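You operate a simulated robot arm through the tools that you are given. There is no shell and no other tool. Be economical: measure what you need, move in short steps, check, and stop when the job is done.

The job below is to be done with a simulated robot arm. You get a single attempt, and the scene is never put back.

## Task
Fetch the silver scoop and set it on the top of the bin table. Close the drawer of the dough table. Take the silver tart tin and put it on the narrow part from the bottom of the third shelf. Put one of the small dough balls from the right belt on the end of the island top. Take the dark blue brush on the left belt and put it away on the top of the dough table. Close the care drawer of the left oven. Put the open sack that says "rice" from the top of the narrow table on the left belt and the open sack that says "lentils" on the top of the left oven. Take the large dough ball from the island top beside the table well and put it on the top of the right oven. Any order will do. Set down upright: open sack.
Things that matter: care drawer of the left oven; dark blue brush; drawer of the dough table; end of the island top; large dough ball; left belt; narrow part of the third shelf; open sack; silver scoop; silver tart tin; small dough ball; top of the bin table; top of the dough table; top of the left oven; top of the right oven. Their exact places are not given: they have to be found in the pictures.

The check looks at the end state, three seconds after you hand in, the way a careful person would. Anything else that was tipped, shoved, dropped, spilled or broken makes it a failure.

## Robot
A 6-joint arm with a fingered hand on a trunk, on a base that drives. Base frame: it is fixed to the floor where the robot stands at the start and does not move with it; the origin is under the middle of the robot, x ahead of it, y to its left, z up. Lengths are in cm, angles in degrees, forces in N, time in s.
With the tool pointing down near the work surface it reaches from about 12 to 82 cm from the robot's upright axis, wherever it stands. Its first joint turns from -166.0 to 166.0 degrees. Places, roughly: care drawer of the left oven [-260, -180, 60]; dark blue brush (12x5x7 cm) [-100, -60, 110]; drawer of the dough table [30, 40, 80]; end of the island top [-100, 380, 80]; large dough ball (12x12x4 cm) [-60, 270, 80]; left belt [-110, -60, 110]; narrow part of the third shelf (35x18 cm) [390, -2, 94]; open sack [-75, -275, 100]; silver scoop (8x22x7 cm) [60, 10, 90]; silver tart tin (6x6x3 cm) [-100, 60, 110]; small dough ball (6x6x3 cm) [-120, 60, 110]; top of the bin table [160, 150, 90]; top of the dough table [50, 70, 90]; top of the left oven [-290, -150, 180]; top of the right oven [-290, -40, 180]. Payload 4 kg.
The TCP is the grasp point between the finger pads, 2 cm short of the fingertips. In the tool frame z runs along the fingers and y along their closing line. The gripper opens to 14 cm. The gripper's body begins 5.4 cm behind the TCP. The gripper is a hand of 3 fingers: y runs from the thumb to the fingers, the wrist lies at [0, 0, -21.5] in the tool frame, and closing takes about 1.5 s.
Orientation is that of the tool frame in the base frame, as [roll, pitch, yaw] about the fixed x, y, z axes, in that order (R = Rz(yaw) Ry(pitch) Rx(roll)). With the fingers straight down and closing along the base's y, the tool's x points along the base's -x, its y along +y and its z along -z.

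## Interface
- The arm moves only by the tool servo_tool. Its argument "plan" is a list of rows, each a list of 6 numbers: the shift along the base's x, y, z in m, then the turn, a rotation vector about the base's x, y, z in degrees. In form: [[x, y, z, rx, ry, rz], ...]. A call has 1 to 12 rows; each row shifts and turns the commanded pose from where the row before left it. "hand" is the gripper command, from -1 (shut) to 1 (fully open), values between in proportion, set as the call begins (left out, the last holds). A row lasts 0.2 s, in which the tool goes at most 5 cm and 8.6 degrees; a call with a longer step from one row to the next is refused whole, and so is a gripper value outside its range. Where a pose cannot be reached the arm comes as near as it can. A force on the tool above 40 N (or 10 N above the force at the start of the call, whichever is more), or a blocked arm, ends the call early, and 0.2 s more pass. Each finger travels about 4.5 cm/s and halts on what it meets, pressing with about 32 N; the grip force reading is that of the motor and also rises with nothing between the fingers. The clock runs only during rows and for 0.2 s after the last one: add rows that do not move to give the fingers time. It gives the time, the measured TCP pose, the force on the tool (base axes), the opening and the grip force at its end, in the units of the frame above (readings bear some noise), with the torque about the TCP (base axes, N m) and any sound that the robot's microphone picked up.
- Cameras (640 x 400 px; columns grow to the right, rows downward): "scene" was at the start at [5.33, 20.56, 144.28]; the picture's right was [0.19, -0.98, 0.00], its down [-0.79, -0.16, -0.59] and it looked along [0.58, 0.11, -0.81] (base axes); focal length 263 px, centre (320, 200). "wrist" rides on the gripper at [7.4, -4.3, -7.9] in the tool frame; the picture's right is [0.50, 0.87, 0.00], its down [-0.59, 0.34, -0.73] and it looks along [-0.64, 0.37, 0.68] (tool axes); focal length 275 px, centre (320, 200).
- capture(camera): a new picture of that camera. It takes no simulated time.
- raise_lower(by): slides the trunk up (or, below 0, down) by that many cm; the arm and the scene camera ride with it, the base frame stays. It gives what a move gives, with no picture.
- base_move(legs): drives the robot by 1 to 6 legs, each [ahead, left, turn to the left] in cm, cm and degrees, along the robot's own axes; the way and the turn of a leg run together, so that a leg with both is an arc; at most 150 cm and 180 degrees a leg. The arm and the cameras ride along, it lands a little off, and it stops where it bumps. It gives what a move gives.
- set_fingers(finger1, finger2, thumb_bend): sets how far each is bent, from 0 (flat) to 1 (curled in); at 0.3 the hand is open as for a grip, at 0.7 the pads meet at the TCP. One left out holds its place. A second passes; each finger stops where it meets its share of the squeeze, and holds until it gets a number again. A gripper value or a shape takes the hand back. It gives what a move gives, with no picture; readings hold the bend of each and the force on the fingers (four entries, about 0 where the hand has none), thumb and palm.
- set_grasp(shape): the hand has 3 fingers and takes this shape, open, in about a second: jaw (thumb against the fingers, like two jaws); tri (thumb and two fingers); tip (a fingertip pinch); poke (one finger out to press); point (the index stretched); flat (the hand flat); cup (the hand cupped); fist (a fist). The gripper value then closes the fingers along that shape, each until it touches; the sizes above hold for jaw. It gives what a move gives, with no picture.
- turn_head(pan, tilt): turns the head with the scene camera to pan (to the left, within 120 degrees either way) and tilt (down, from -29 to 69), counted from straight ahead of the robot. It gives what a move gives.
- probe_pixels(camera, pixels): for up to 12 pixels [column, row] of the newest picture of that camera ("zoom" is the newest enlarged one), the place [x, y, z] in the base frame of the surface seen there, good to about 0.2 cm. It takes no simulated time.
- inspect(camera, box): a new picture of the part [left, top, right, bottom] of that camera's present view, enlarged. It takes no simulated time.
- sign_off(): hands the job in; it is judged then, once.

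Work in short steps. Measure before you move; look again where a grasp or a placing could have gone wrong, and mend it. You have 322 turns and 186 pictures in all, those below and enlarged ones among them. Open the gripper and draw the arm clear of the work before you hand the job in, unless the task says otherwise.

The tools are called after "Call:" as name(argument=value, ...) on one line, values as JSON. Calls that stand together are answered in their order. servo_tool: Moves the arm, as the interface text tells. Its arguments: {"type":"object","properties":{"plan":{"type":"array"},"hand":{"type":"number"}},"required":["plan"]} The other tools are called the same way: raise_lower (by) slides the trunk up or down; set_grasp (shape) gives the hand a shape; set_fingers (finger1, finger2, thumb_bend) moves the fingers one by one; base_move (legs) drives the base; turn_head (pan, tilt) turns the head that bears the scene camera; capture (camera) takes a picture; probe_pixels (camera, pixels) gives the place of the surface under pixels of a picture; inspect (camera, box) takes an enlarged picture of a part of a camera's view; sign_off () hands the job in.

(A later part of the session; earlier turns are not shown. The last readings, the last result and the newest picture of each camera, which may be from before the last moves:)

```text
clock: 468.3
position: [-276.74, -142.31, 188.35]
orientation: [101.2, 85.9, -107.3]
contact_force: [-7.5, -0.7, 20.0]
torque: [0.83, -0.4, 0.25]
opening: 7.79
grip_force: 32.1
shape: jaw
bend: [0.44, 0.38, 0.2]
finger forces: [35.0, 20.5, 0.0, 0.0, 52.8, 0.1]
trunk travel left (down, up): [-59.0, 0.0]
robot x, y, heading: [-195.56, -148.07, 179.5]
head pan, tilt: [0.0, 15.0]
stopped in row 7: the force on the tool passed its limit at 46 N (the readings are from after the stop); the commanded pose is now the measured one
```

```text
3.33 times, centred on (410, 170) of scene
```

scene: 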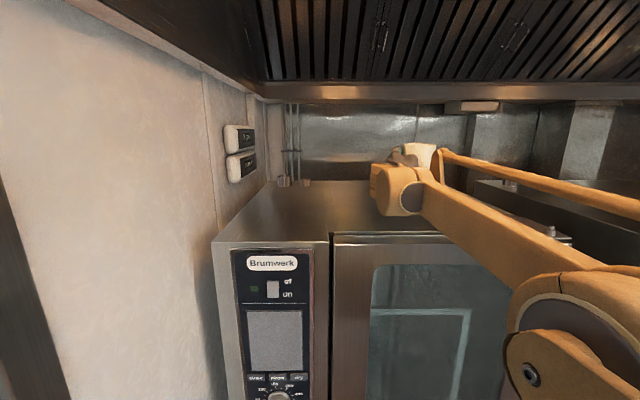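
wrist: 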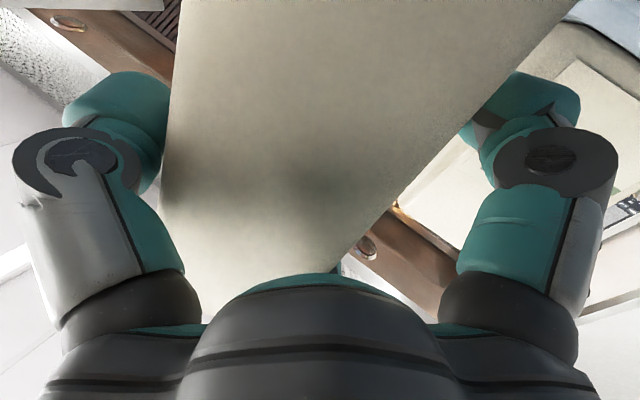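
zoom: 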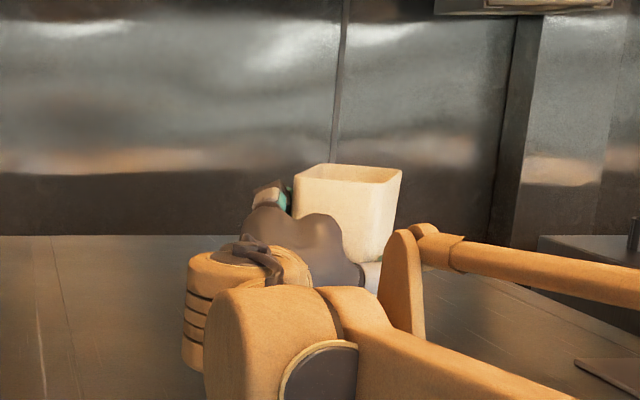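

The sack stands on the oven. I ease up 2 mm, open, and withdraw backwards along the hand axis.

Call:
servo_tool(plan=[[0, 0, 0.002, 0, 0, 0], [0, 0, 0, 0, 0, 0], [0, 0, 0, 0, 0, 0], [0, 0, 0, 0, 0, 0], [0, 0, 0, 0, 0, 0], [0, 0, 0, 0, 0, 0]], hand=0.6)

Call:
servo_tool(plan=[[0.0133, -0.007, 0, 0, 0, 0], [0.022, -0.0117, 0, 0, 0, 0], [0.022, -0.0117, 0, 0, 0, 0], [0.022, -0.0117, 0, 0, 0, 0], [0.022, -0.0117, 0, 0, 0, 0], [0, 0, 0, 0, 0, 0]])

Call:
inspect(camera="scene", box=[300, 110, 480, 230])

```text
clock: 469.7
position: [-276.8, -142.21, 188.39]
orientation: [102.1, 85.7, -106.5]
contact_force: [0.3, -0.9, 0.0]
torque: [0.02, 0.01, 0.01]
opening: 11.15
grip_force: 0.0
shape: jaw
bend: [0.24, 0.24, 0.23]
finger forces: [0.0, 0.2, 0.0, 0.1, 0.3, 0.1]
trunk travel left (down, up): [-59.0, 0.0]
robot x, y, heading: [-195.67, -147.99, 179.5]
head pan, tilt: [0.0, 15.0]
```

```text
clock: 471.1
position: [-266.79, -147.43, 188.37]
orientation: [102.6, 85.6, -105.9]
contact_force: [-0.1, -0.3, 0.5]
torque: [0.0, -0.03, 0.01]
opening: 11.18
grip_force: 0.1
shape: jaw
bend: [0.24, 0.24, 0.23]
finger forces: [0.1, 0.1, 0.0, 0.0, 0.0, 0.0]
trunk travel left (down, up): [-59.0, 0.0]
robot x, y, heading: [-195.81, -148.21, 179.5]
head pan, tilt: [0.0, 15.0]
```

```text
3.33 times, centred on (390, 170) of scene
```

zoom: 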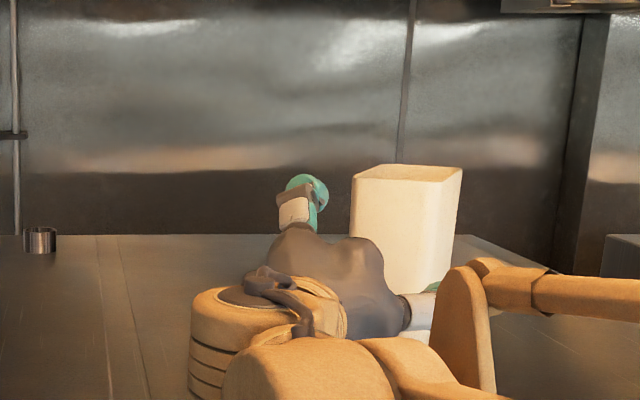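

LENTILS stands upright on the left oven. I back off, lower the trunk and look at the care drawer.

Call:
base_move(legs=[[-38, 0, 0]])

Call:
raise_lower(by=-59)

Call:
turn_head(pan=10, tilt=35)

Call:
capture(camera="scene")

```text
clock: 473.5
position: [-229.08, -147.9, 188.3]
orientation: [102.2, 85.7, -106.2]
contact_force: [0.1, 0.0, 0.1]
torque: [-0.03, 0.01, -0.01]
opening: 11.16
grip_force: 0.1
shape: jaw
bend: [0.24, 0.24, 0.23]
finger forces: [0.1, 0.0, 0.1, 0.0, 0.1, 0.1]
trunk travel left (down, up): [-59.0, 0.0]
robot x, y, heading: [-157.96, -148.28, 179.7]
head pan, tilt: [0.0, 15.0]
```

```text
refused: -59 is not a number from -40 to 40
```

```text
clock: 474.3
position: [-229.25, -147.9, 188.34]
orientation: [102.1, 85.7, -106.3]
contact_force: [0.1, 0.9, 0.0]
torque: [0.03, 0.04, -0.01]
opening: 11.16
grip_force: 0.1
shape: jaw
bend: [0.24, 0.24, 0.23]
finger forces: [0.1, 0.1, 0.1, 0.0, 0.1, 0.0]
trunk travel left (down, up): [-59.0, 0.0]
robot x, y, heading: [-157.96, -148.32, 180.0]
head pan, tilt: [10.0, 35.0]
```

```text
52 pictures are left
```

scene: 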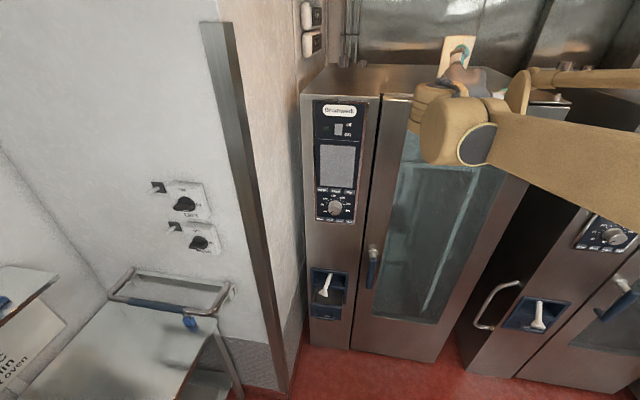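

I lower the trunk in two moves and zoom on the drawer.

Call:
raise_lower(by=-40)

Call:
raise_lower(by=-19)

Call:
capture(camera="scene")

```text
clock: 478.2
position: [-229.17, -147.98, 148.3]
orientation: [102.0, 85.6, -106.3]
contact_force: [-0.6, -0.5, -0.2]
torque: [0.02, 0.01, -0.01]
opening: 11.19
grip_force: 0.0
shape: jaw
bend: [0.24, 0.24, 0.23]
finger forces: [0.1, 0.0, 0.0, 0.0, 0.0, 0.0]
trunk travel left (down, up): [-19.0, 40.0]
robot x, y, heading: [-158.26, -148.51, 179.7]
head pan, tilt: [10.0, 35.0]
```

```text
clock: 480.2
position: [-229.28, -147.92, 129.36]
orientation: [102.0, 85.7, -106.3]
contact_force: [0.3, -0.8, -0.4]
torque: [0.0, 0.0, 0.02]
opening: 11.19
grip_force: 0.1
shape: jaw
bend: [0.24, 0.24, 0.23]
finger forces: [0.0, 0.0, 0.0, 0.0, 0.0, 0.1]
trunk travel left (down, up): [0.0, 59.0]
robot x, y, heading: [-158.27, -148.13, 180.0]
head pan, tilt: [10.0, 35.0]
```

```text
51 pictures are left
```

scene: 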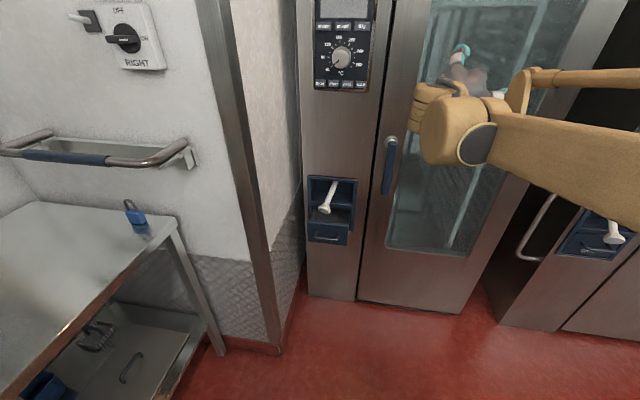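

Call:
inspect(camera="scene", box=[280, 160, 400, 260])

Call:
probe_pixels(camera="scene", pixels=[[327, 235], [312, 235], [345, 238], [327, 224], [327, 242], [350, 230], [355, 215], [332, 200], [327, 208], [385, 185], [310, 190], [330, 270]])

```text
4.00 times, centred on (340, 210) of scene
```

zoom: 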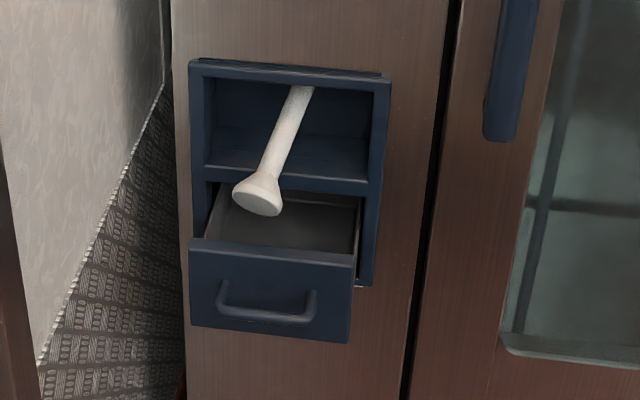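

```text
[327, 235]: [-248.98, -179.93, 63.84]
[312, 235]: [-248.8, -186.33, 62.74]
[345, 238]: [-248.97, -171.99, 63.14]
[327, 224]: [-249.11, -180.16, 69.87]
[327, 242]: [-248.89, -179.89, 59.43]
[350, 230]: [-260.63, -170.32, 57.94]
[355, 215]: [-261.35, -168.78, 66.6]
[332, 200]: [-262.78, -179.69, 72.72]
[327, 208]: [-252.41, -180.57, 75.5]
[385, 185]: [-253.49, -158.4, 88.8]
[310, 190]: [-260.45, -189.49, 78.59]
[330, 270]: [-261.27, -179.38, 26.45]
```

The drawer front stands at x -249 (closed ≈ -260), z 58–70, y -188…-171; a white wand hangs just above its middle. I close the fist, turn the hand 45° downward facing -x, and go to y≈-174.

Call:
servo_tool(plan=[[0, -0.02, -0.02, 0, 0, 7], [0, -0.02, -0.02, 0, 0, 7], [0, -0.02, -0.02, 0, 0, 7], [0, -0.02, -0.02, 0, 0, 7], [0, -0.02, -0.02, 0, -7.5, 0], [0, -0.02, -0.03, 0, -7.5, 0], [0, -0.02, -0.03, 0, -7.5, 0], [0, -0.02, -0.03, 0, -7.5, 0], [0, -0.02, -0.03, 0, -7.5, 0], [0, -0.02, -0.03, 0, -7.5, 0], [0, -0.02, -0.04, 0, 0, 0], [0, -0.02, -0.04, 0, 0, 0]], hand=-1)

Call:
servo_tool(plan=[[0, -0.01, -0.04, 0, 0, 0], [0, -0.01, -0.04, 0, 0, 0], [0, 0, -0.04, 0, 0, 0], [0, 0, -0.04, 0, 0, 0], [0, 0, -0.04, 0, 0, 0], [0, 0, -0.03, 0, 0, 0], [0, 0, 0, 0, 0, 0]])

Call:
capture(camera="scene")

```text
clock: 482.8
position: [-229.33, -172.0, 96.36]
orientation: [176.3, 43.9, -5.8]
contact_force: [0.1, -0.2, 0.1]
torque: [-0.02, -0.02, 0.01]
opening: 0.02
grip_force: 32.0
shape: jaw
bend: [0.73, 0.73, 0.7]
finger forces: [0.0, 0.0, 0.0, 0.0, 0.1, 0.0]
trunk travel left (down, up): [0.0, 59.0]
robot x, y, heading: [-158.48, -148.25, 179.9]
head pan, tilt: [10.0, 35.0]
```

```text
clock: 484.4
position: [-229.23, -173.54, 73.39]
orientation: [176.3, 44.1, -5.8]
contact_force: [-0.3, -1.1, 0.2]
torque: [-0.01, 0.02, 0.0]
opening: 0.0
grip_force: 32.0
shape: jaw
bend: [0.73, 0.73, 0.7]
finger forces: [0.0, 0.0, 0.0, 0.0, 0.1, 0.0]
trunk travel left (down, up): [0.0, 59.0]
robot x, y, heading: [-157.8, -148.39, 179.5]
head pan, tilt: [10.0, 35.0]
```

```text
49 pictures are left
```

scene: 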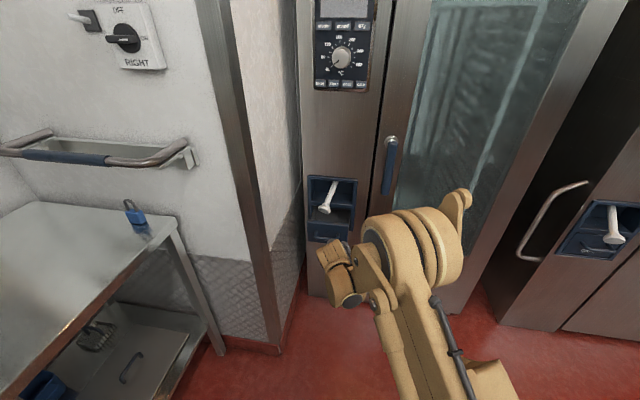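

Reach is good. I probe the elbow's forward extent before pushing.

Call:
probe_pixels(camera="scene", pixels=[[460, 195], [440, 215], [400, 215], [368, 235], [330, 250], [345, 300], [455, 240]])

Call:
servo_tool(plan=[[0, 0, -0.03, 0, 0, 0], [-0.02, 0, -0.03, 0, 0, 0], [-0.03, 0, 0, 0, 0, 0], [-0.03, 0, 0, 0, 0, 0], [0, 0, 0, 0, 0, 0]])

Call:
capture(camera="wrist")

```text
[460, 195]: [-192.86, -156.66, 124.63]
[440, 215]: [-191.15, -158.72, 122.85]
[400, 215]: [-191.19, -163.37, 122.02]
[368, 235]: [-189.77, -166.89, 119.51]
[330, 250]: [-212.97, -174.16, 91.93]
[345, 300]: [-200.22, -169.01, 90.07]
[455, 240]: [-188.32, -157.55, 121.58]
```

```text
clock: 485.6
position: [-237.27, -173.96, 67.3]
orientation: [176.1, 44.0, -5.9]
contact_force: [-0.4, 0.4, -0.4]
torque: [0.0, 0.0, 0.02]
opening: 0.0
grip_force: 32.5
shape: jaw
bend: [0.73, 0.73, 0.7]
finger forces: [0.1, 0.0, 0.0, 0.0, 0.0, 0.1]
trunk travel left (down, up): [0.0, 59.0]
robot x, y, heading: [-158.19, -148.17, 179.6]
head pan, tilt: [10.0, 35.0]
```

```text
48 pictures are left
```

wrist: 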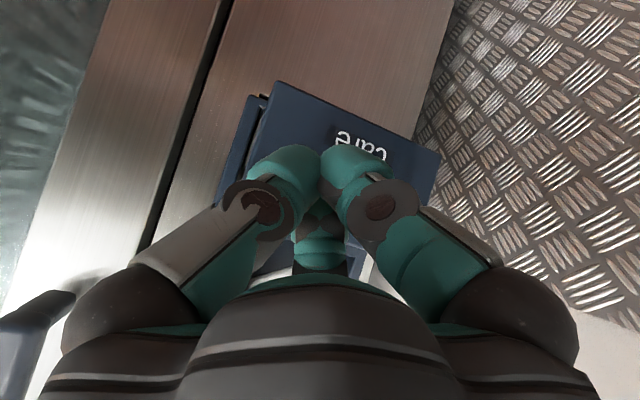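

Fingertips are in front of the drawer face. I drive 10 cm closer, then push with the arm.

Call:
base_move(legs=[[10, 0, 0]])

Call:
servo_tool(plan=[[-0.01, 0, 0, 0, 0, 0], [-0.01, 0, 0, 0, 0, 0], [-0.01, 0, 0, 0, 0, 0], [-0.01, 0, 0, 0, 0, 0], [-0.01, 0, 0, 0, 0, 0], [-0.01, 0, 0, 0, 0, 0], [-0.01, 0, 0, 0, 0, 0], [-0.01, 0, 0, 0, 0, 0], [-0.01, 0, 0, 0, 0, 0], [-0.01, 0, 0, 0, 0, 0], [-0.01, 0, 0, 0, 0, 0], [-0.01, 0, 0, 0, 0, 0]])

Call:
inspect(camera="scene", box=[280, 160, 400, 280])

```text
clock: 486.8
position: [-247.23, -173.84, 67.15]
orientation: [176.3, 44.0, -6.0]
contact_force: [-0.1, 0.3, -0.1]
torque: [0.0, -0.02, 0.0]
opening: 0.02
grip_force: 31.5
shape: jaw
bend: [0.73, 0.73, 0.7]
finger forces: [0.1, 0.1, 0.1, 0.0, 0.0, 0.0]
trunk travel left (down, up): [0.0, 59.0]
robot x, y, heading: [-168.22, -148.31, 179.7]
head pan, tilt: [10.0, 35.0]
```

```text
clock: 489.4
position: [-256.0, -172.68, 69.77]
orientation: [176.3, 44.0, -5.9]
contact_force: [0.7, -0.7, 0.6]
torque: [-0.01, 0.05, -0.01]
opening: 0.0
grip_force: 31.9
shape: jaw
bend: [0.73, 0.73, 0.7]
finger forces: [0.1, 0.0, 0.1, 0.1, 0.0, 0.0]
out of reach, approached as far as the arm can: row 7, 8, 9, 10, 11, 12
trunk travel left (down, up): [0.0, 59.0]
robot x, y, heading: [-168.13, -148.27, 179.9]
head pan, tilt: [10.0, 35.0]
```

```text
3.33 times, centred on (340, 220) of scene
```

zoom: 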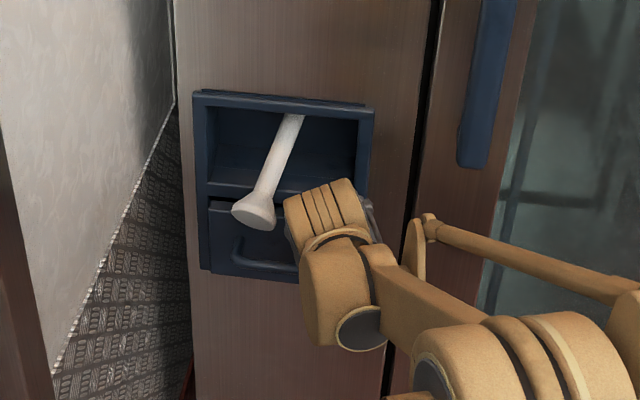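

The drawer is almost flush. I probe its face.

Call:
probe_pixels(camera="zoom", pixels=[[225, 235], [220, 262], [270, 240], [205, 180], [205, 150], [280, 268]])

Call:
base_move(legs=[[4, 0, 0]])

Call:
inspect(camera="scene", box=[280, 160, 400, 280])

Call:
probe_pixels(camera="zoom", pixels=[[225, 235], [230, 262], [270, 240], [205, 190], [205, 150], [280, 268]])

```text
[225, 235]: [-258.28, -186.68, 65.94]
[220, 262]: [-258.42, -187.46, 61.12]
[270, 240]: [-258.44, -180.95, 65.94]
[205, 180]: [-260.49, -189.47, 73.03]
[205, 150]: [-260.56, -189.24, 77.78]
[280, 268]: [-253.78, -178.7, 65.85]
```

```text
clock: 490.3
position: [-258.75, -172.81, 69.68]
orientation: [176.4, 43.6, -5.7]
contact_force: [10.5, 2.4, 3.4]
torque: [0.0, -0.01, -0.05]
opening: 0.0
grip_force: 31.3
shape: jaw
bend: [0.73, 0.73, 0.7]
finger forces: [0.1, 0.0, 0.0, 0.1, 0.0, 0.1]
trunk travel left (down, up): [0.0, 59.0]
robot x, y, heading: [-171.33, -148.26, 180.2]
head pan, tilt: [10.0, 35.0]
stopped in leg 1: the force on the tool passed its limit at 62 N (the readings are from after the stop); the commanded pose is now the measured one
```

```text
3.33 times, centred on (340, 220) of scene
```

zoom: 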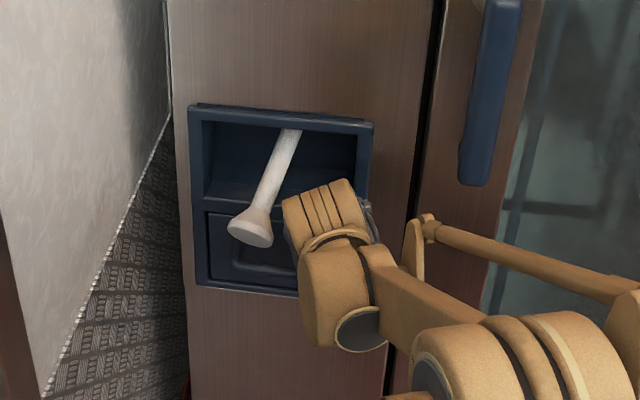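

```text
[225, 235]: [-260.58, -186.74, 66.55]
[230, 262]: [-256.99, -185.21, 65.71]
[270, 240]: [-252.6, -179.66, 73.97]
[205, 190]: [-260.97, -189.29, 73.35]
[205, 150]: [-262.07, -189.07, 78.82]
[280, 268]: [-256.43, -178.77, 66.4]
```

The face is flush (-260.6) and it stopped firmly: closed. I back off, straighten the hand and travel to the right belt for a small dough ball.

Call:
base_move(legs=[[-45, 0, 0]])

Call:
servo_tool(plan=[[0.02, 0.02, 0.03, 0, -7.5, 0], [0.02, 0.03, 0.03, 0, -7.5, 0], [0.02, 0.03, 0.03, 0, -7.5, 0], [0.02, 0.03, 0.03, 0, -7.5, 0], [0.02, 0.03, 0.03, 0, -7.5, 0], [0.02, 0.03, 0.03, 0, -6, 0], [0.02, 0.03, 0.03, 0, 0, 0], [0.02, 0.03, 0.03, 0, 0, 0], [0.02, 0.02, 0.03, 0, 0, 0], [0.02, 0.01, 0.03, 0, 0, 0]], hand=0.3)

Call:
raise_lower(by=38)

Call:
base_move(legs=[[0, 18, 0], [-130, 0, 0], [0, -150, 0], [0, -70, 0]])

Call:
turn_head(pan=0, tilt=35)

Call:
capture(camera="scene")

```text
clock: 493.0
position: [-215.25, -172.51, 69.73]
orientation: [176.4, 43.5, -6.1]
contact_force: [0.6, 0.1, 0.8]
torque: [-0.02, -0.01, -0.01]
opening: 0.0
grip_force: 32.0
shape: jaw
bend: [0.73, 0.73, 0.7]
finger forces: [0.0, 0.0, 0.1, 0.1, 0.0, 0.0]
trunk travel left (down, up): [0.0, 59.0]
robot x, y, heading: [-127.77, -148.73, 178.8]
head pan, tilt: [10.0, 35.0]
```

```text
clock: 495.2
position: [-195.12, -146.24, 99.67]
orientation: [-179.4, 0.2, -4.5]
contact_force: [0.1, 0.6, 0.1]
torque: [0.0, 0.01, 0.02]
opening: 9.13
grip_force: 0.1
shape: jaw
bend: [0.28, 0.28, 0.27]
finger forces: [0.1, 0.0, 0.0, 0.0, 0.1, 0.0]
trunk travel left (down, up): [0.0, 59.0]
robot x, y, heading: [-127.23, -148.69, 179.2]
head pan, tilt: [10.0, 35.0]
```

```text
clock: 498.9
position: [-195.16, -146.3, 137.61]
orientation: [-179.5, 0.4, -4.5]
contact_force: [0.8, 1.3, 0.2]
torque: [0.01, 0.0, -0.02]
opening: 9.1
grip_force: 0.0
shape: jaw
bend: [0.28, 0.28, 0.27]
finger forces: [0.0, 0.0, 0.1, 0.0, 0.0, 0.1]
trunk travel left (down, up): [-38.0, 21.0]
robot x, y, heading: [-127.38, -148.48, 179.4]
head pan, tilt: [10.0, 35.0]
```

```text
clock: 516.9
position: [-63.09, 53.6, 137.73]
orientation: [-179.3, 0.3, -4.9]
contact_force: [0.5, 0.2, 0.0]
torque: [0.0, -0.03, 0.01]
opening: 9.09
grip_force: 0.0
shape: jaw
bend: [0.28, 0.28, 0.27]
finger forces: [0.1, 0.0, 0.0, 0.0, 0.0, 0.1]
trunk travel left (down, up): [-38.0, 21.0]
robot x, y, heading: [4.9, 50.31, 179.0]
head pan, tilt: [10.0, 35.0]
```

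```text
clock: 517.6
position: [-63.04, 53.51, 137.76]
orientation: [-179.4, 0.3, -4.9]
contact_force: [-0.5, -0.3, -0.3]
torque: [-0.01, 0.03, -0.01]
opening: 9.1
grip_force: 0.0
shape: jaw
bend: [0.28, 0.28, 0.27]
finger forces: [0.0, 0.0, 0.0, 0.1, 0.0, 0.1]
trunk travel left (down, up): [-38.0, 21.0]
robot x, y, heading: [4.59, 50.74, 178.8]
head pan, tilt: [0.0, 35.0]
```

```text
45 pictures are left
```

scene: 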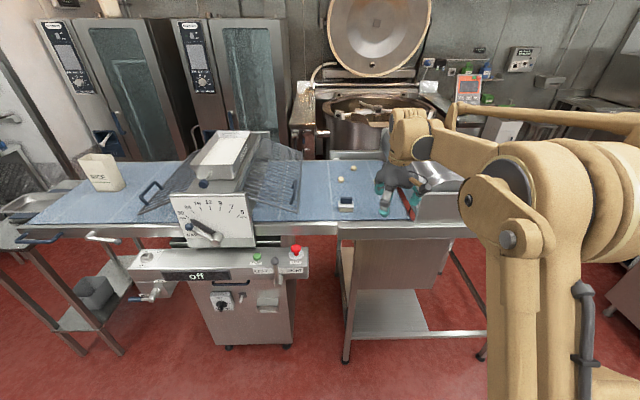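

Ball A at (340,179) is at about (-117,45). I drive 38 cm closer and measure it again with its surroundings.

Call:
base_move(legs=[[38, 4, 0]])

Call:
inspect(camera="scene", box=[220, 110, 420, 240])

```text
clock: 520.0
position: [-101.02, 49.91, 137.61]
orientation: [-179.3, 0.2, -4.7]
contact_force: [-1.0, 0.3, -0.6]
torque: [0.0, -0.04, -0.02]
opening: 9.11
grip_force: 0.0
shape: jaw
bend: [0.28, 0.28, 0.27]
finger forces: [0.0, 0.1, 0.0, 0.0, 0.1, 0.1]
trunk travel left (down, up): [-38.0, 21.0]
robot x, y, heading: [-33.21, 47.25, 179.1]
head pan, tilt: [0.0, 35.0]
```

```text
3.08 times, centred on (320, 175) of scene
```

zoom: 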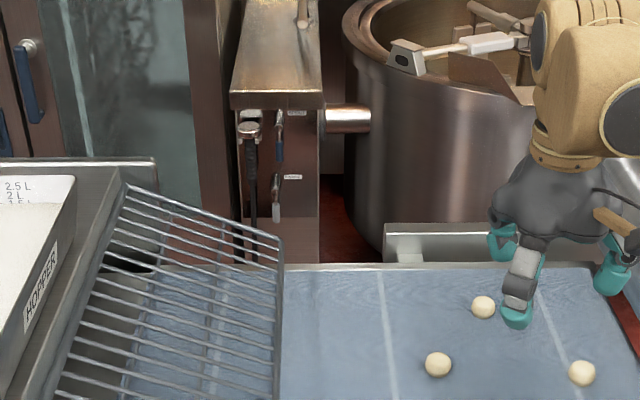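

Call:
probe_pixels(camera="zoom", pixels=[[437, 364], [437, 353], [425, 364], [451, 364], [482, 307], [280, 300], [278, 240], [275, 380]])

```text
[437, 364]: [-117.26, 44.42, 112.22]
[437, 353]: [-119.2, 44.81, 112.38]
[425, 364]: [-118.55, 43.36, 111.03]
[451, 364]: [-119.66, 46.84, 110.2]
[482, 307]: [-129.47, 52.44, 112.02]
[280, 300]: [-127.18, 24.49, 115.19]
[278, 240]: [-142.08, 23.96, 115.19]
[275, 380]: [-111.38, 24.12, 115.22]
```

Ball A is centred at (-118.6,45.0), top ≈113.3. I drive 8 cm more, move above it and descend.

Call:
base_move(legs=[[8, 0, 0]])

Call:
servo_tool(plan=[[-0.03, -0.02, 0, 0, 0, 0], [-0.03, -0.02, 0, 0, 0, 0], [-0.03, -0.01, 0, 0, 0, 0], [-0.005, 0, -0.04, 0, 0, 0], [0, 0, -0.04, 0, 0, 0], [0, 0, -0.04, 0, 0, 0], [0, 0, -0.04, 0, 0, 0], [0, 0, -0.03, 0, 0, 0], [0, 0, 0, 0, 0, 0]], hand=0.1)

Call:
capture(camera="wrist")

```text
clock: 521.0
position: [-108.98, 50.02, 137.62]
orientation: [-179.4, 0.2, -4.6]
contact_force: [-0.4, 0.0, 0.5]
torque: [0.0, -0.01, 0.0]
opening: 9.11
grip_force: 0.1
shape: jaw
bend: [0.28, 0.28, 0.27]
finger forces: [0.0, 0.1, 0.0, 0.0, 0.0, 0.0]
trunk travel left (down, up): [-38.0, 21.0]
robot x, y, heading: [-40.84, 47.48, 179.3]
head pan, tilt: [0.0, 35.0]
```

```text
clock: 523.0
position: [-118.28, 44.91, 118.45]
orientation: [-179.4, 0.3, -4.7]
contact_force: [0.2, -0.7, 0.0]
torque: [-0.01, 0.0, 0.01]
opening: 7.77
grip_force: 0.0
shape: jaw
bend: [0.32, 0.32, 0.31]
finger forces: [0.0, 0.0, 0.0, 0.0, 0.0, 0.0]
trunk travel left (down, up): [-38.0, 21.0]
robot x, y, heading: [-41.0, 47.31, 179.1]
head pan, tilt: [0.0, 35.0]
```

```text
43 pictures are left
```

wrist: 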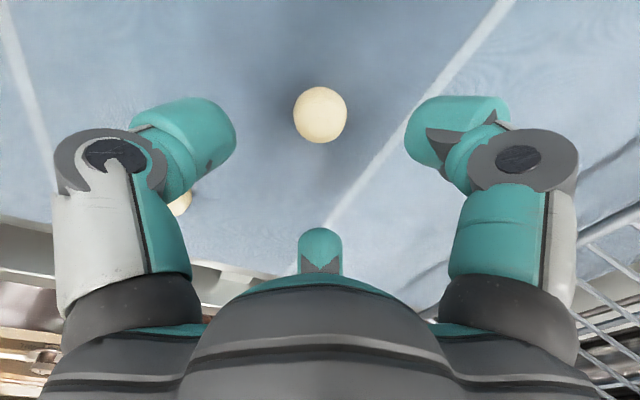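

The ball is well centred. I descend 6.1 cm and close.

Call:
servo_tool(plan=[[0, 0, -0.025, 0, 0, 0], [0, 0, -0.02, 0, 0, 0], [0, 0, -0.012, 0, 0, 0], [0, 0, -0.004, 0, 0, 0], [0, 0, 0, 0, 0, 0]])

Call:
servo_tool(plan=[[0, 0, 0, 0, 0, 0], [0, 0, 0, 0, 0, 0], [0, 0, 0, 0, 0, 0], [0, 0, 0, 0, 0, 0], [0, 0, 0, 0, 0, 0], [0, 0, 0, 0, 0, 0], [0, 0, 0, 0, 0, 0]], hand=-1)

Call:
servo_tool(plan=[[0, 0, 0.02, 0, 0, 0], [0, 0, 0.04, 0, 0, 0], [0, 0, 0.04, 0, 0, 0], [0, 0, 0.04, 0, 0, 0], [0.02, 0, 0.04, 0, 0, 0], [0.03, 0, 0.03, 0, 0, 0], [0.03, 0, 0.02, 0, 0, 0], [0.04, 0, 0, 0, 0, 0], [0.04, 0, 0, 0, 0, 0], [0.04, 0, 0, 0, 0, 0]])

Call:
capture(camera="wrist")

```text
clock: 524.2
position: [-118.5, 45.06, 112.55]
orientation: [-179.4, 0.3, -4.7]
contact_force: [-0.5, -0.7, -0.3]
torque: [-0.01, 0.02, 0.02]
opening: 7.76
grip_force: 0.0
shape: jaw
bend: [0.32, 0.32, 0.31]
finger forces: [0.0, 0.1, 0.0, 0.0, 0.0, 0.0]
trunk travel left (down, up): [-38.0, 21.0]
robot x, y, heading: [-41.13, 47.13, 179.2]
head pan, tilt: [0.0, 35.0]
```

```text
clock: 525.8
position: [-118.32, 45.01, 112.65]
orientation: [-179.3, 0.3, -4.8]
contact_force: [-0.3, -1.0, 0.0]
torque: [-0.03, -0.01, -0.04]
opening: 2.62
grip_force: 32.1
shape: jaw
bend: [0.5, 0.5, 0.5]
finger forces: [27.6, 27.9, 0.0, 0.1, 28.2, 0.0]
trunk travel left (down, up): [-38.0, 21.0]
robot x, y, heading: [-41.42, 47.59, 179.3]
head pan, tilt: [0.0, 35.0]
```

```text
clock: 528.0
position: [-98.19, 44.98, 135.71]
orientation: [-179.4, 0.5, -4.7]
contact_force: [0.5, 0.5, 0.0]
torque: [-0.02, -0.01, 0.04]
opening: 2.58
grip_force: 31.9
shape: jaw
bend: [0.5, 0.5, 0.5]
finger forces: [27.6, 28.1, 0.0, 0.0, 28.0, 0.1]
trunk travel left (down, up): [-38.0, 21.0]
robot x, y, heading: [-41.22, 47.32, 179.0]
head pan, tilt: [0.0, 35.0]
```

```text
42 pictures are left
```

wrist: 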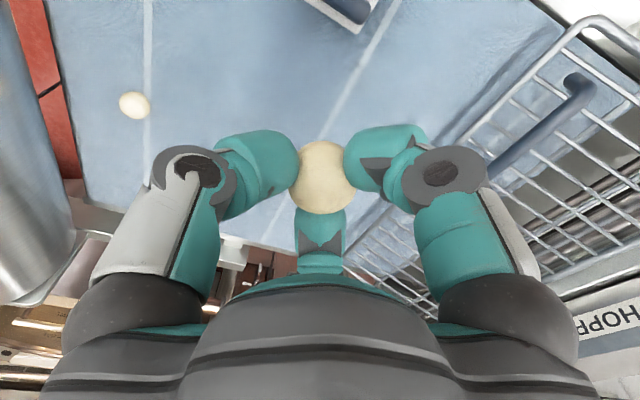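

The ball is held. I drive to the island: back, along +y past the dough table's end, then beside the island.

Call:
base_move(legs=[[-43, 0, 1], [0, -148, 0], [-38, 0, 0], [0, -110, 0]])

Call:
turn_head(pan=-15, tilt=30)

Call:
capture(camera="scene")

```text
clock: 544.7
position: [-23.16, 297.78, 135.69]
orientation: [-179.4, 0.3, -2.1]
contact_force: [0.0, 0.2, -0.6]
torque: [-0.02, 0.01, 0.01]
opening: 2.61
grip_force: 31.8
shape: jaw
bend: [0.5, 0.5, 0.5]
finger forces: [27.7, 28.1, 0.1, 0.1, 28.0, 0.0]
trunk travel left (down, up): [-38.0, 21.0]
robot x, y, heading: [34.56, 302.85, -178.5]
head pan, tilt: [0.0, 35.0]
```

```text
clock: 545.4
position: [-23.08, 297.59, 135.69]
orientation: [-179.5, 0.3, -2.0]
contact_force: [0.1, 0.9, 0.1]
torque: [0.0, -0.01, -0.04]
opening: 2.56
grip_force: 32.1
shape: jaw
bend: [0.5, 0.5, 0.5]
finger forces: [27.7, 28.1, 0.1, 0.0, 28.0, 0.0]
trunk travel left (down, up): [-38.0, 21.0]
robot x, y, heading: [34.11, 302.97, -178.3]
head pan, tilt: [-15.0, 30.0]
```

```text
41 pictures are left
```

scene: 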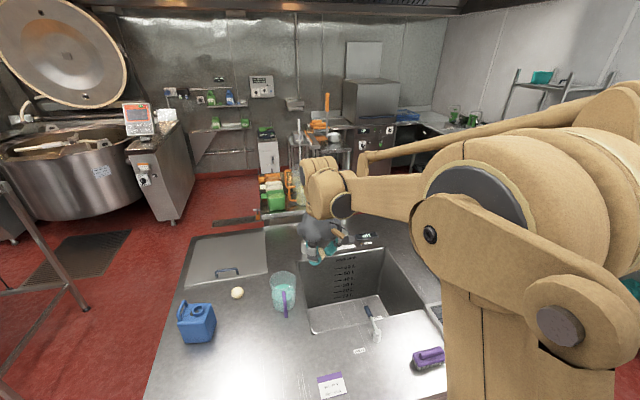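

I probe the ball at (237,292), the island's edges and the far end.

Call:
probe_pixels(camera="scene", pixels=[[237, 290], [237, 297], [230, 292], [215, 350], [185, 245], [262, 235], [400, 240], [400, 330], [330, 350], [285, 290], [405, 225], [430, 290]])

Call:
inspect(camera="scene", box=[150, 200, 450, 400])

```text
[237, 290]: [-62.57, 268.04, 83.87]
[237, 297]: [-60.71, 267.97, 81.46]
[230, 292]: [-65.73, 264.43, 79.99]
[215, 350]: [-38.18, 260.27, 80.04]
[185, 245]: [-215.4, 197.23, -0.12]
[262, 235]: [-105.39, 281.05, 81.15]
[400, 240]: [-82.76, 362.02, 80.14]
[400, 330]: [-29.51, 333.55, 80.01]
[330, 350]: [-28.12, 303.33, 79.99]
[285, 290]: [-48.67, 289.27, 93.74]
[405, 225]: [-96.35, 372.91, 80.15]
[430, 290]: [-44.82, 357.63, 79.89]
```

```text
2.00 times, centred on (300, 300) of scene
```

zoom: 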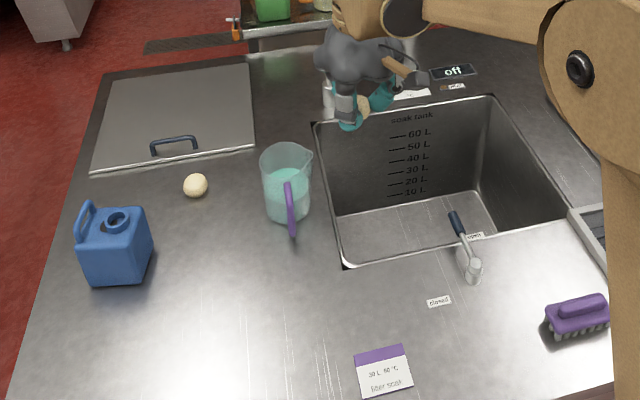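

The large ball is at (-62.5,268). The end of the island lies beyond the tank; I go on to y≈368 and look.

Call:
base_move(legs=[[0, -68, 0]])

Call:
turn_head(pan=-5, tilt=40)

Call:
capture(camera="scene")

```text
clock: 549.2
position: [-24.99, 365.78, 135.58]
orientation: [-179.4, 0.2, -2.3]
contact_force: [-0.1, 0.1, 0.6]
torque: [-0.02, -0.03, 0.03]
opening: 2.59
grip_force: 32.1
shape: jaw
bend: [0.5, 0.5, 0.5]
finger forces: [27.7, 28.1, 0.0, 0.0, 28.0, 0.0]
trunk travel left (down, up): [-38.0, 21.0]
robot x, y, heading: [32.4, 370.58, -178.4]
head pan, tilt: [-15.0, 30.0]
```

```text
clock: 549.9
position: [-24.85, 365.81, 135.75]
orientation: [-179.3, 0.3, -2.4]
contact_force: [-0.5, -0.2, -1.0]
torque: [-0.01, -0.04, -0.02]
opening: 2.55
grip_force: 32.0
shape: jaw
bend: [0.5, 0.5, 0.5]
finger forces: [27.6, 28.2, 0.0, 0.0, 28.0, 0.0]
trunk travel left (down, up): [-38.0, 21.0]
robot x, y, heading: [32.23, 370.45, -178.5]
head pan, tilt: [-5.0, 40.0]
```

```text
39 pictures are left
```

scene: 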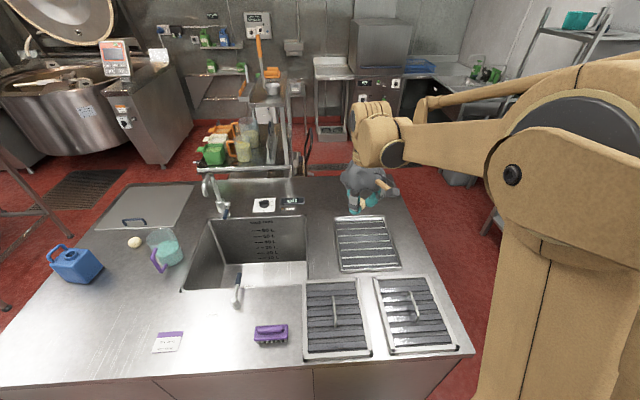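

I probe the free area at the far right end behind the three wire racks.

Call:
probe_pixels(camera="scene", pixels=[[330, 200], [320, 190], [400, 215], [345, 190], [395, 200], [412, 255], [320, 215], [335, 218], [392, 218], [410, 235], [420, 265], [325, 240]])

Call:
inspect(camera="scene", box=[280, 160, 460, 290])

```text
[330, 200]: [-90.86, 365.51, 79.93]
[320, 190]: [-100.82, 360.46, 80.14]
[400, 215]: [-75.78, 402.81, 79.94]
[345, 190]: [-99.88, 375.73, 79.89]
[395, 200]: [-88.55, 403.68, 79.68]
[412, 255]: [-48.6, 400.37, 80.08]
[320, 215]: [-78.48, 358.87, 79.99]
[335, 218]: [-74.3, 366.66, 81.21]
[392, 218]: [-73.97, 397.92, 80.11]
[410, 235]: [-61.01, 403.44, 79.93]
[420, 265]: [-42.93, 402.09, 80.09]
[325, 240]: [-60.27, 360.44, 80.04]
```

```text
3.08 times, centred on (370, 225) of scene
```

zoom: 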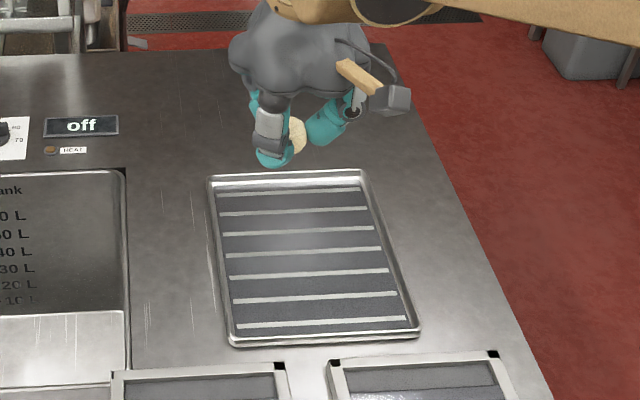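

The free strip is x -77…-103, y 350…403. It must be reached from the island's end (facing -y). I check the floor there.

Call:
turn_head(pan=-50, tilt=30)

Call:
servo_tool(plan=[[0.03, -0.03, 0, 0, 0, 0], [0.03, -0.04, 0, 0, 0, 0], [0.02, -0.04, 0, 0, 0, 0]])

Call:
capture(camera="scene")

```text
clock: 551.0
position: [-25.02, 365.77, 135.63]
orientation: [-179.5, 0.3, -2.3]
contact_force: [-0.1, -0.3, -0.4]
torque: [0.02, 0.05, -0.03]
opening: 2.59
grip_force: 31.5
shape: jaw
bend: [0.5, 0.5, 0.5]
finger forces: [27.6, 28.1, 0.0, 0.0, 28.0, 0.1]
trunk travel left (down, up): [-38.0, 21.0]
robot x, y, heading: [32.12, 370.36, -178.7]
head pan, tilt: [-50.0, 30.0]
```

```text
clock: 551.8
position: [-16.93, 354.81, 135.74]
orientation: [-179.2, 0.3, -2.3]
contact_force: [-0.1, 0.0, -0.2]
torque: [0.04, -0.01, 0.01]
opening: 2.58
grip_force: 32.2
shape: jaw
bend: [0.97, 0.5, 0.5]
finger forces: [27.6, 28.2, 0.0, 0.1, 27.9, 0.0]
trunk travel left (down, up): [-38.0, 21.0]
robot x, y, heading: [31.88, 370.61, -178.5]
head pan, tilt: [-50.0, 30.0]
```

```text
37 pictures are left
```

scene: 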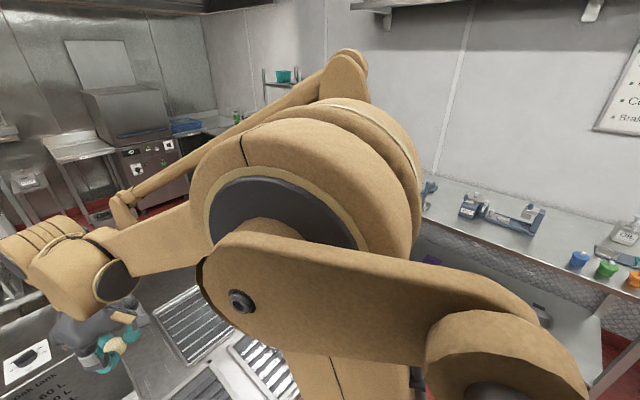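

The arm blocks the view; I probe the sink counter's edge, then turn to face -y and go around stepwise.

Call:
probe_pixels(camera="scene", pixels=[[470, 215], [560, 250], [610, 290], [480, 260], [150, 170], [180, 135], [60, 155], [560, 340]])

Call:
base_move(legs=[[0, 0, 88], [-72, 0, 0]])

Call:
turn_head(pan=-50, tilt=30)

Call:
capture(camera="scene")

```text
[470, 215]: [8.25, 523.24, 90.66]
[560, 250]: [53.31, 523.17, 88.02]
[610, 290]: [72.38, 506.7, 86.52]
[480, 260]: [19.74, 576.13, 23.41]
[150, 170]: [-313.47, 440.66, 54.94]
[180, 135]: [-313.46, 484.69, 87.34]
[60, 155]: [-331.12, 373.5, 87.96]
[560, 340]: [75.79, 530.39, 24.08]
```

```text
clock: 559.5
position: [46.73, 393.83, 135.78]
orientation: [-179.3, 0.3, 84.9]
contact_force: [0.0, -0.1, 0.1]
torque: [-0.01, 0.0, 0.01]
opening: 2.58
grip_force: 31.8
shape: jaw
bend: [0.97, 0.5, 0.51]
finger forces: [27.3, 28.7, 0.0, 0.0, 27.5, 0.0]
trunk travel left (down, up): [-38.0, 21.0]
robot x, y, heading: [33.45, 443.4, -91.3]
head pan, tilt: [-50.0, 30.0]
```

```text
clock: 560.1
position: [46.88, 393.74, 135.84]
orientation: [-179.4, 0.3, 84.8]
contact_force: [0.6, 0.0, 0.3]
torque: [0.02, 0.01, 0.02]
opening: 2.58
grip_force: 32.1
shape: jaw
bend: [0.97, 0.5, 0.51]
finger forces: [27.3, 28.7, 0.1, 0.1, 27.5, 0.1]
trunk travel left (down, up): [-38.0, 21.0]
robot x, y, heading: [33.65, 443.46, -91.3]
head pan, tilt: [-50.0, 30.0]
```

```text
36 pictures are left
```

scene: 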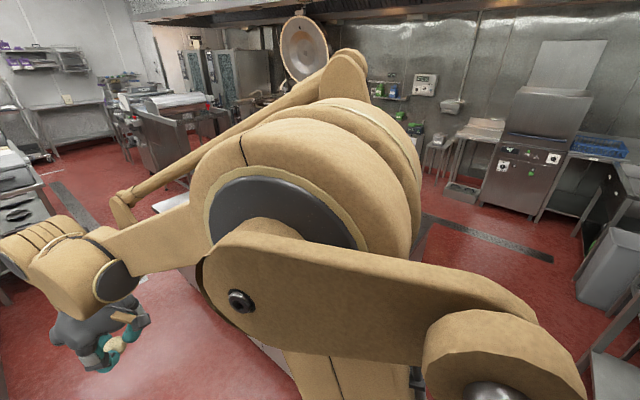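

Call:
probe_pixels(camera="scene", pixels=[[605, 265], [590, 300], [620, 230], [520, 240], [625, 350]])

Call:
base_move(legs=[[0, -100, 0]])

Call:
turn_head(pan=5, tilt=40)

Call:
capture(camera="scene")

```text
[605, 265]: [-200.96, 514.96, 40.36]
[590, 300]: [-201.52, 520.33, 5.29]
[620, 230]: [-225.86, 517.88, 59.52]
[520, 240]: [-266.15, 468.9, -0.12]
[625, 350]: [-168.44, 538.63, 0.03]
```

```text
clock: 565.3
position: [-53.34, 395.86, 135.83]
orientation: [-179.4, 0.2, 85.2]
contact_force: [0.6, 0.2, -0.2]
torque: [0.01, -0.02, 0.01]
opening: 2.58
grip_force: 32.0
shape: jaw
bend: [0.97, 0.5, 0.51]
finger forces: [27.4, 28.7, 0.0, 0.0, 27.5, 0.1]
trunk travel left (down, up): [-38.0, 21.0]
robot x, y, heading: [-66.84, 445.31, -90.8]
head pan, tilt: [-50.0, 30.0]
```

```text
clock: 566.6
position: [-53.38, 395.89, 135.84]
orientation: [-179.4, 0.3, 85.3]
contact_force: [-0.4, -0.3, -0.5]
torque: [-0.01, 0.02, 0.01]
opening: 2.55
grip_force: 32.2
shape: jaw
bend: [0.97, 0.5, 0.51]
finger forces: [27.3, 28.7, 0.1, 0.0, 27.5, 0.0]
trunk travel left (down, up): [-38.0, 21.0]
robot x, y, heading: [-66.73, 445.51, -91.0]
head pan, tilt: [5.0, 40.0]
```

```text
35 pictures are left
```

scene: 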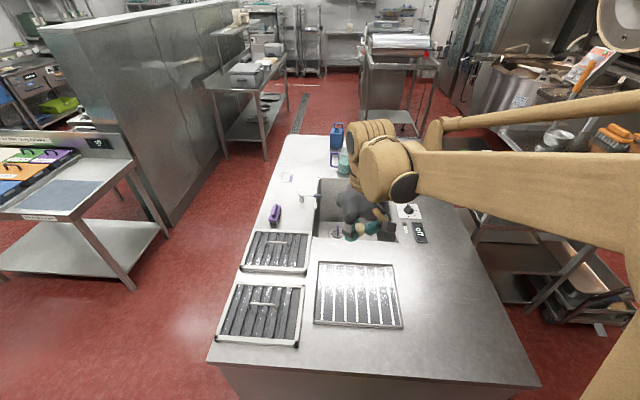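

The free corner is at (440,310). I probe it, lower the trunk by 25 cm and bring the ball over (-90,384).

Call:
probe_pixels(camera="scene", pixels=[[440, 310], [470, 340], [420, 290], [402, 325]])

Call:
raise_lower(by=-22)

Call:
servo_tool(plan=[[-0.04, -0.01, 0, 0, 0, 0], [-0.04, -0.02, 0, 0, 0, 0], [-0.04, -0.02, 0, 0, 0, 0], [-0.04, -0.02, 0, 0, 0, 0], [-0.04, -0.02, 0, 0, 0, 0], [-0.045, -0.02, 0, 0, 0, 0], [-0.045, 0, 0, 0, 0, 0], [-0.045, 0, 0, 0, 0, 0], [-0.03, 0, -0.03, 0, 0, 0], [0, 0, -0.04, 0, 0, 0], [0, 0, -0.04, 0, 0, 0], [0, 0, -0.04, 0, 0, 0]])

Call:
inspect(camera="scene", box=[280, 200, 540, 390])

```text
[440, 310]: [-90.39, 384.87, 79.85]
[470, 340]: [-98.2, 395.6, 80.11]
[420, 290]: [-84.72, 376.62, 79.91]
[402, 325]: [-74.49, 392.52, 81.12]
```

```text
clock: 568.9
position: [-53.26, 395.87, 113.65]
orientation: [-179.4, 0.3, 85.2]
contact_force: [0.0, -0.5, -0.4]
torque: [-0.02, 0.04, 0.0]
opening: 2.6
grip_force: 31.6
shape: jaw
bend: [0.97, 0.5, 0.51]
finger forces: [27.3, 28.8, 0.0, 0.0, 27.5, 0.0]
trunk travel left (down, up): [-16.0, 43.0]
robot x, y, heading: [-66.76, 445.63, -90.8]
head pan, tilt: [5.0, 40.0]
```

```text
clock: 571.5
position: [-89.76, 384.77, 98.56]
orientation: [-179.3, 0.3, 85.1]
contact_force: [-0.7, -0.4, -0.3]
torque: [0.02, -0.03, -0.01]
opening: 2.58
grip_force: 32.1
shape: jaw
bend: [0.97, 0.5, 0.51]
finger forces: [27.3, 29.1, 0.0, 0.1, 27.1, 0.1]
trunk travel left (down, up): [-16.0, 43.0]
robot x, y, heading: [-66.88, 445.83, -90.9]
head pan, tilt: [5.0, 40.0]
```

```text
2.11 times, centred on (410, 295) of scene
```

zoom: 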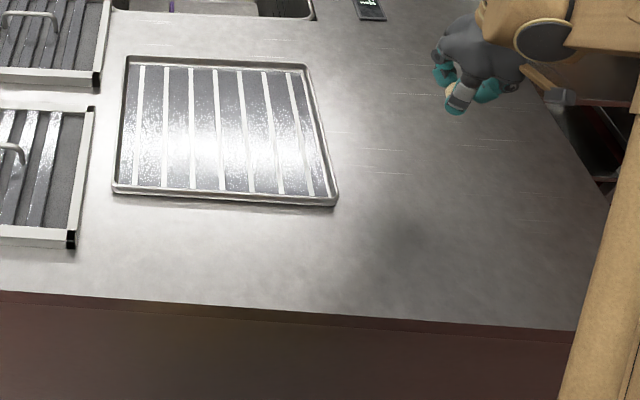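

Over the free spot. I lower to just above contact, then gently touch down.

Call:
servo_tool(plan=[[0, 0, -0.04, 0, 0, 0], [0, 0, -0.04, 0, 0, 0], [0, 0, -0.04, 0, 0, 0], [0, 0, -0.02, 0, 0, 0], [0, 0, -0.012, 0, 0, 0], [0, 0, -0.003, 0, 0, 0], [0, 0, -0.002, 0, 0, 0], [0, 0, 0, 0, 0, 0]])

Call:
capture(camera="wrist")

```text
clock: 573.3
position: [-89.77, 384.83, 83.06]
orientation: [-179.4, 0.3, 85.2]
contact_force: [0.1, -1.3, 0.2]
torque: [0.04, 0.0, 0.04]
opening: 2.55
grip_force: 32.1
shape: jaw
bend: [0.97, 0.5, 0.51]
finger forces: [27.2, 29.1, 0.0, 0.1, 27.1, 0.0]
trunk travel left (down, up): [-16.0, 43.0]
robot x, y, heading: [-66.9, 445.65, -90.9]
head pan, tilt: [5.0, 40.0]
```

```text
33 pictures are left
```

wrist: 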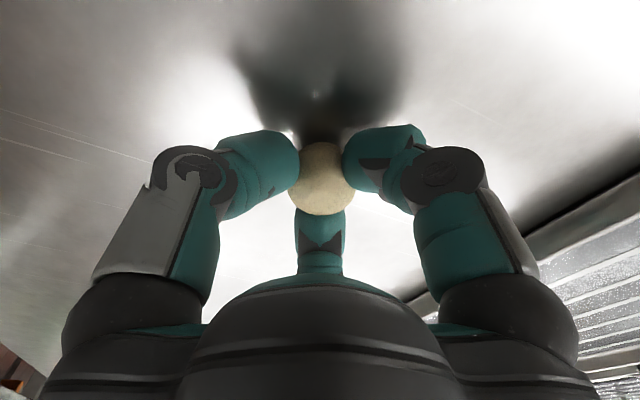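

Call:
servo_tool(plan=[[0, 0, -0.002, 0, 0, 0], [0, 0, -0.002, 0, 0, 0], [0, 0, -0.002, 0, 0, 0], [0, 0, 0, 0, 0, 0]])

Call:
servo_tool(plan=[[0, 0, 0, 0, 0, 0], [0, 0, 0, 0, 0, 0], [0, 0, 0, 0, 0, 0], [0, 0, 0, 0, 0, 0], [0, 0, 0, 0, 0, 0]], hand=0.1)

Call:
servo_tool(plan=[[0, 0, 0.03, 0, 0, 0], [0, 0, 0.04, 0, 0, 0], [0, 0, 0.04, 0, 0, 0], [0, 0, 0.04, 0, 0, 0], [0, 0, 0.04, 0, 0, 0], [0.02, 0.02, 0.04, 0, 0, 0], [0.03, 0.02, 0.03, 0, 0, 0], [0.04, 0.02, 0, 0, 0, 0], [0.04, 0.02, 0, 0, 0, 0], [0.04, 0.02, 0, 0, 0, 0]])

Call:
inspect(camera="scene", box=[280, 200, 540, 390])

```text
clock: 574.3
position: [-89.73, 384.79, 82.46]
orientation: [-179.3, 0.3, 85.2]
contact_force: [-0.3, 0.2, -0.2]
torque: [-0.02, 0.04, 0.0]
opening: 2.59
grip_force: 32.1
shape: jaw
bend: [0.97, 0.5, 0.51]
finger forces: [27.3, 29.2, 0.0, 0.1, 27.1, 0.1]
trunk travel left (down, up): [-16.0, 43.0]
robot x, y, heading: [-66.82, 445.69, -90.9]
head pan, tilt: [5.0, 40.0]
```

```text
clock: 575.5
position: [-89.81, 384.74, 82.55]
orientation: [-179.4, 0.3, 85.3]
contact_force: [0.5, 0.0, -0.4]
torque: [-0.01, 0.03, 0.01]
opening: 7.64
grip_force: 0.0
shape: jaw
bend: [0.32, 0.32, 0.31]
finger forces: [0.0, 0.2, 0.0, 0.0, 0.1, 0.0]
trunk travel left (down, up): [-16.0, 43.0]
robot x, y, heading: [-66.62, 445.49, -91.0]
head pan, tilt: [5.0, 40.0]
```

```text
clock: 577.7
position: [-72.61, 395.02, 108.63]
orientation: [-179.4, 0.3, 85.0]
contact_force: [-0.1, 0.4, -0.2]
torque: [-0.03, -0.03, 0.0]
opening: 7.66
grip_force: 0.0
shape: jaw
bend: [0.32, 0.32, 0.31]
finger forces: [0.0, 0.0, 0.0, 0.1, 0.1, 0.0]
trunk travel left (down, up): [-16.0, 43.0]
robot x, y, heading: [-66.56, 445.71, -91.2]
head pan, tilt: [5.0, 40.0]
```

```text
2.11 times, centred on (410, 295) of scene
```

zoom: 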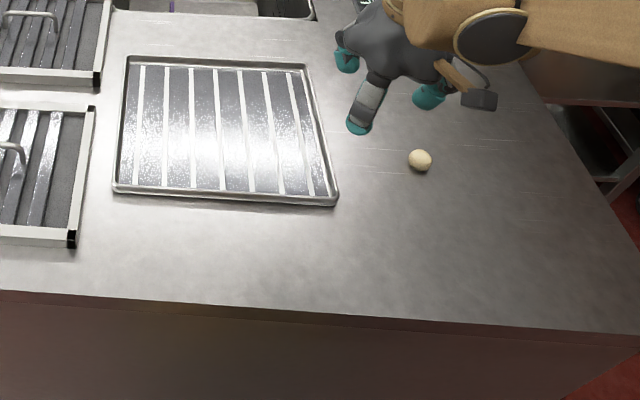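

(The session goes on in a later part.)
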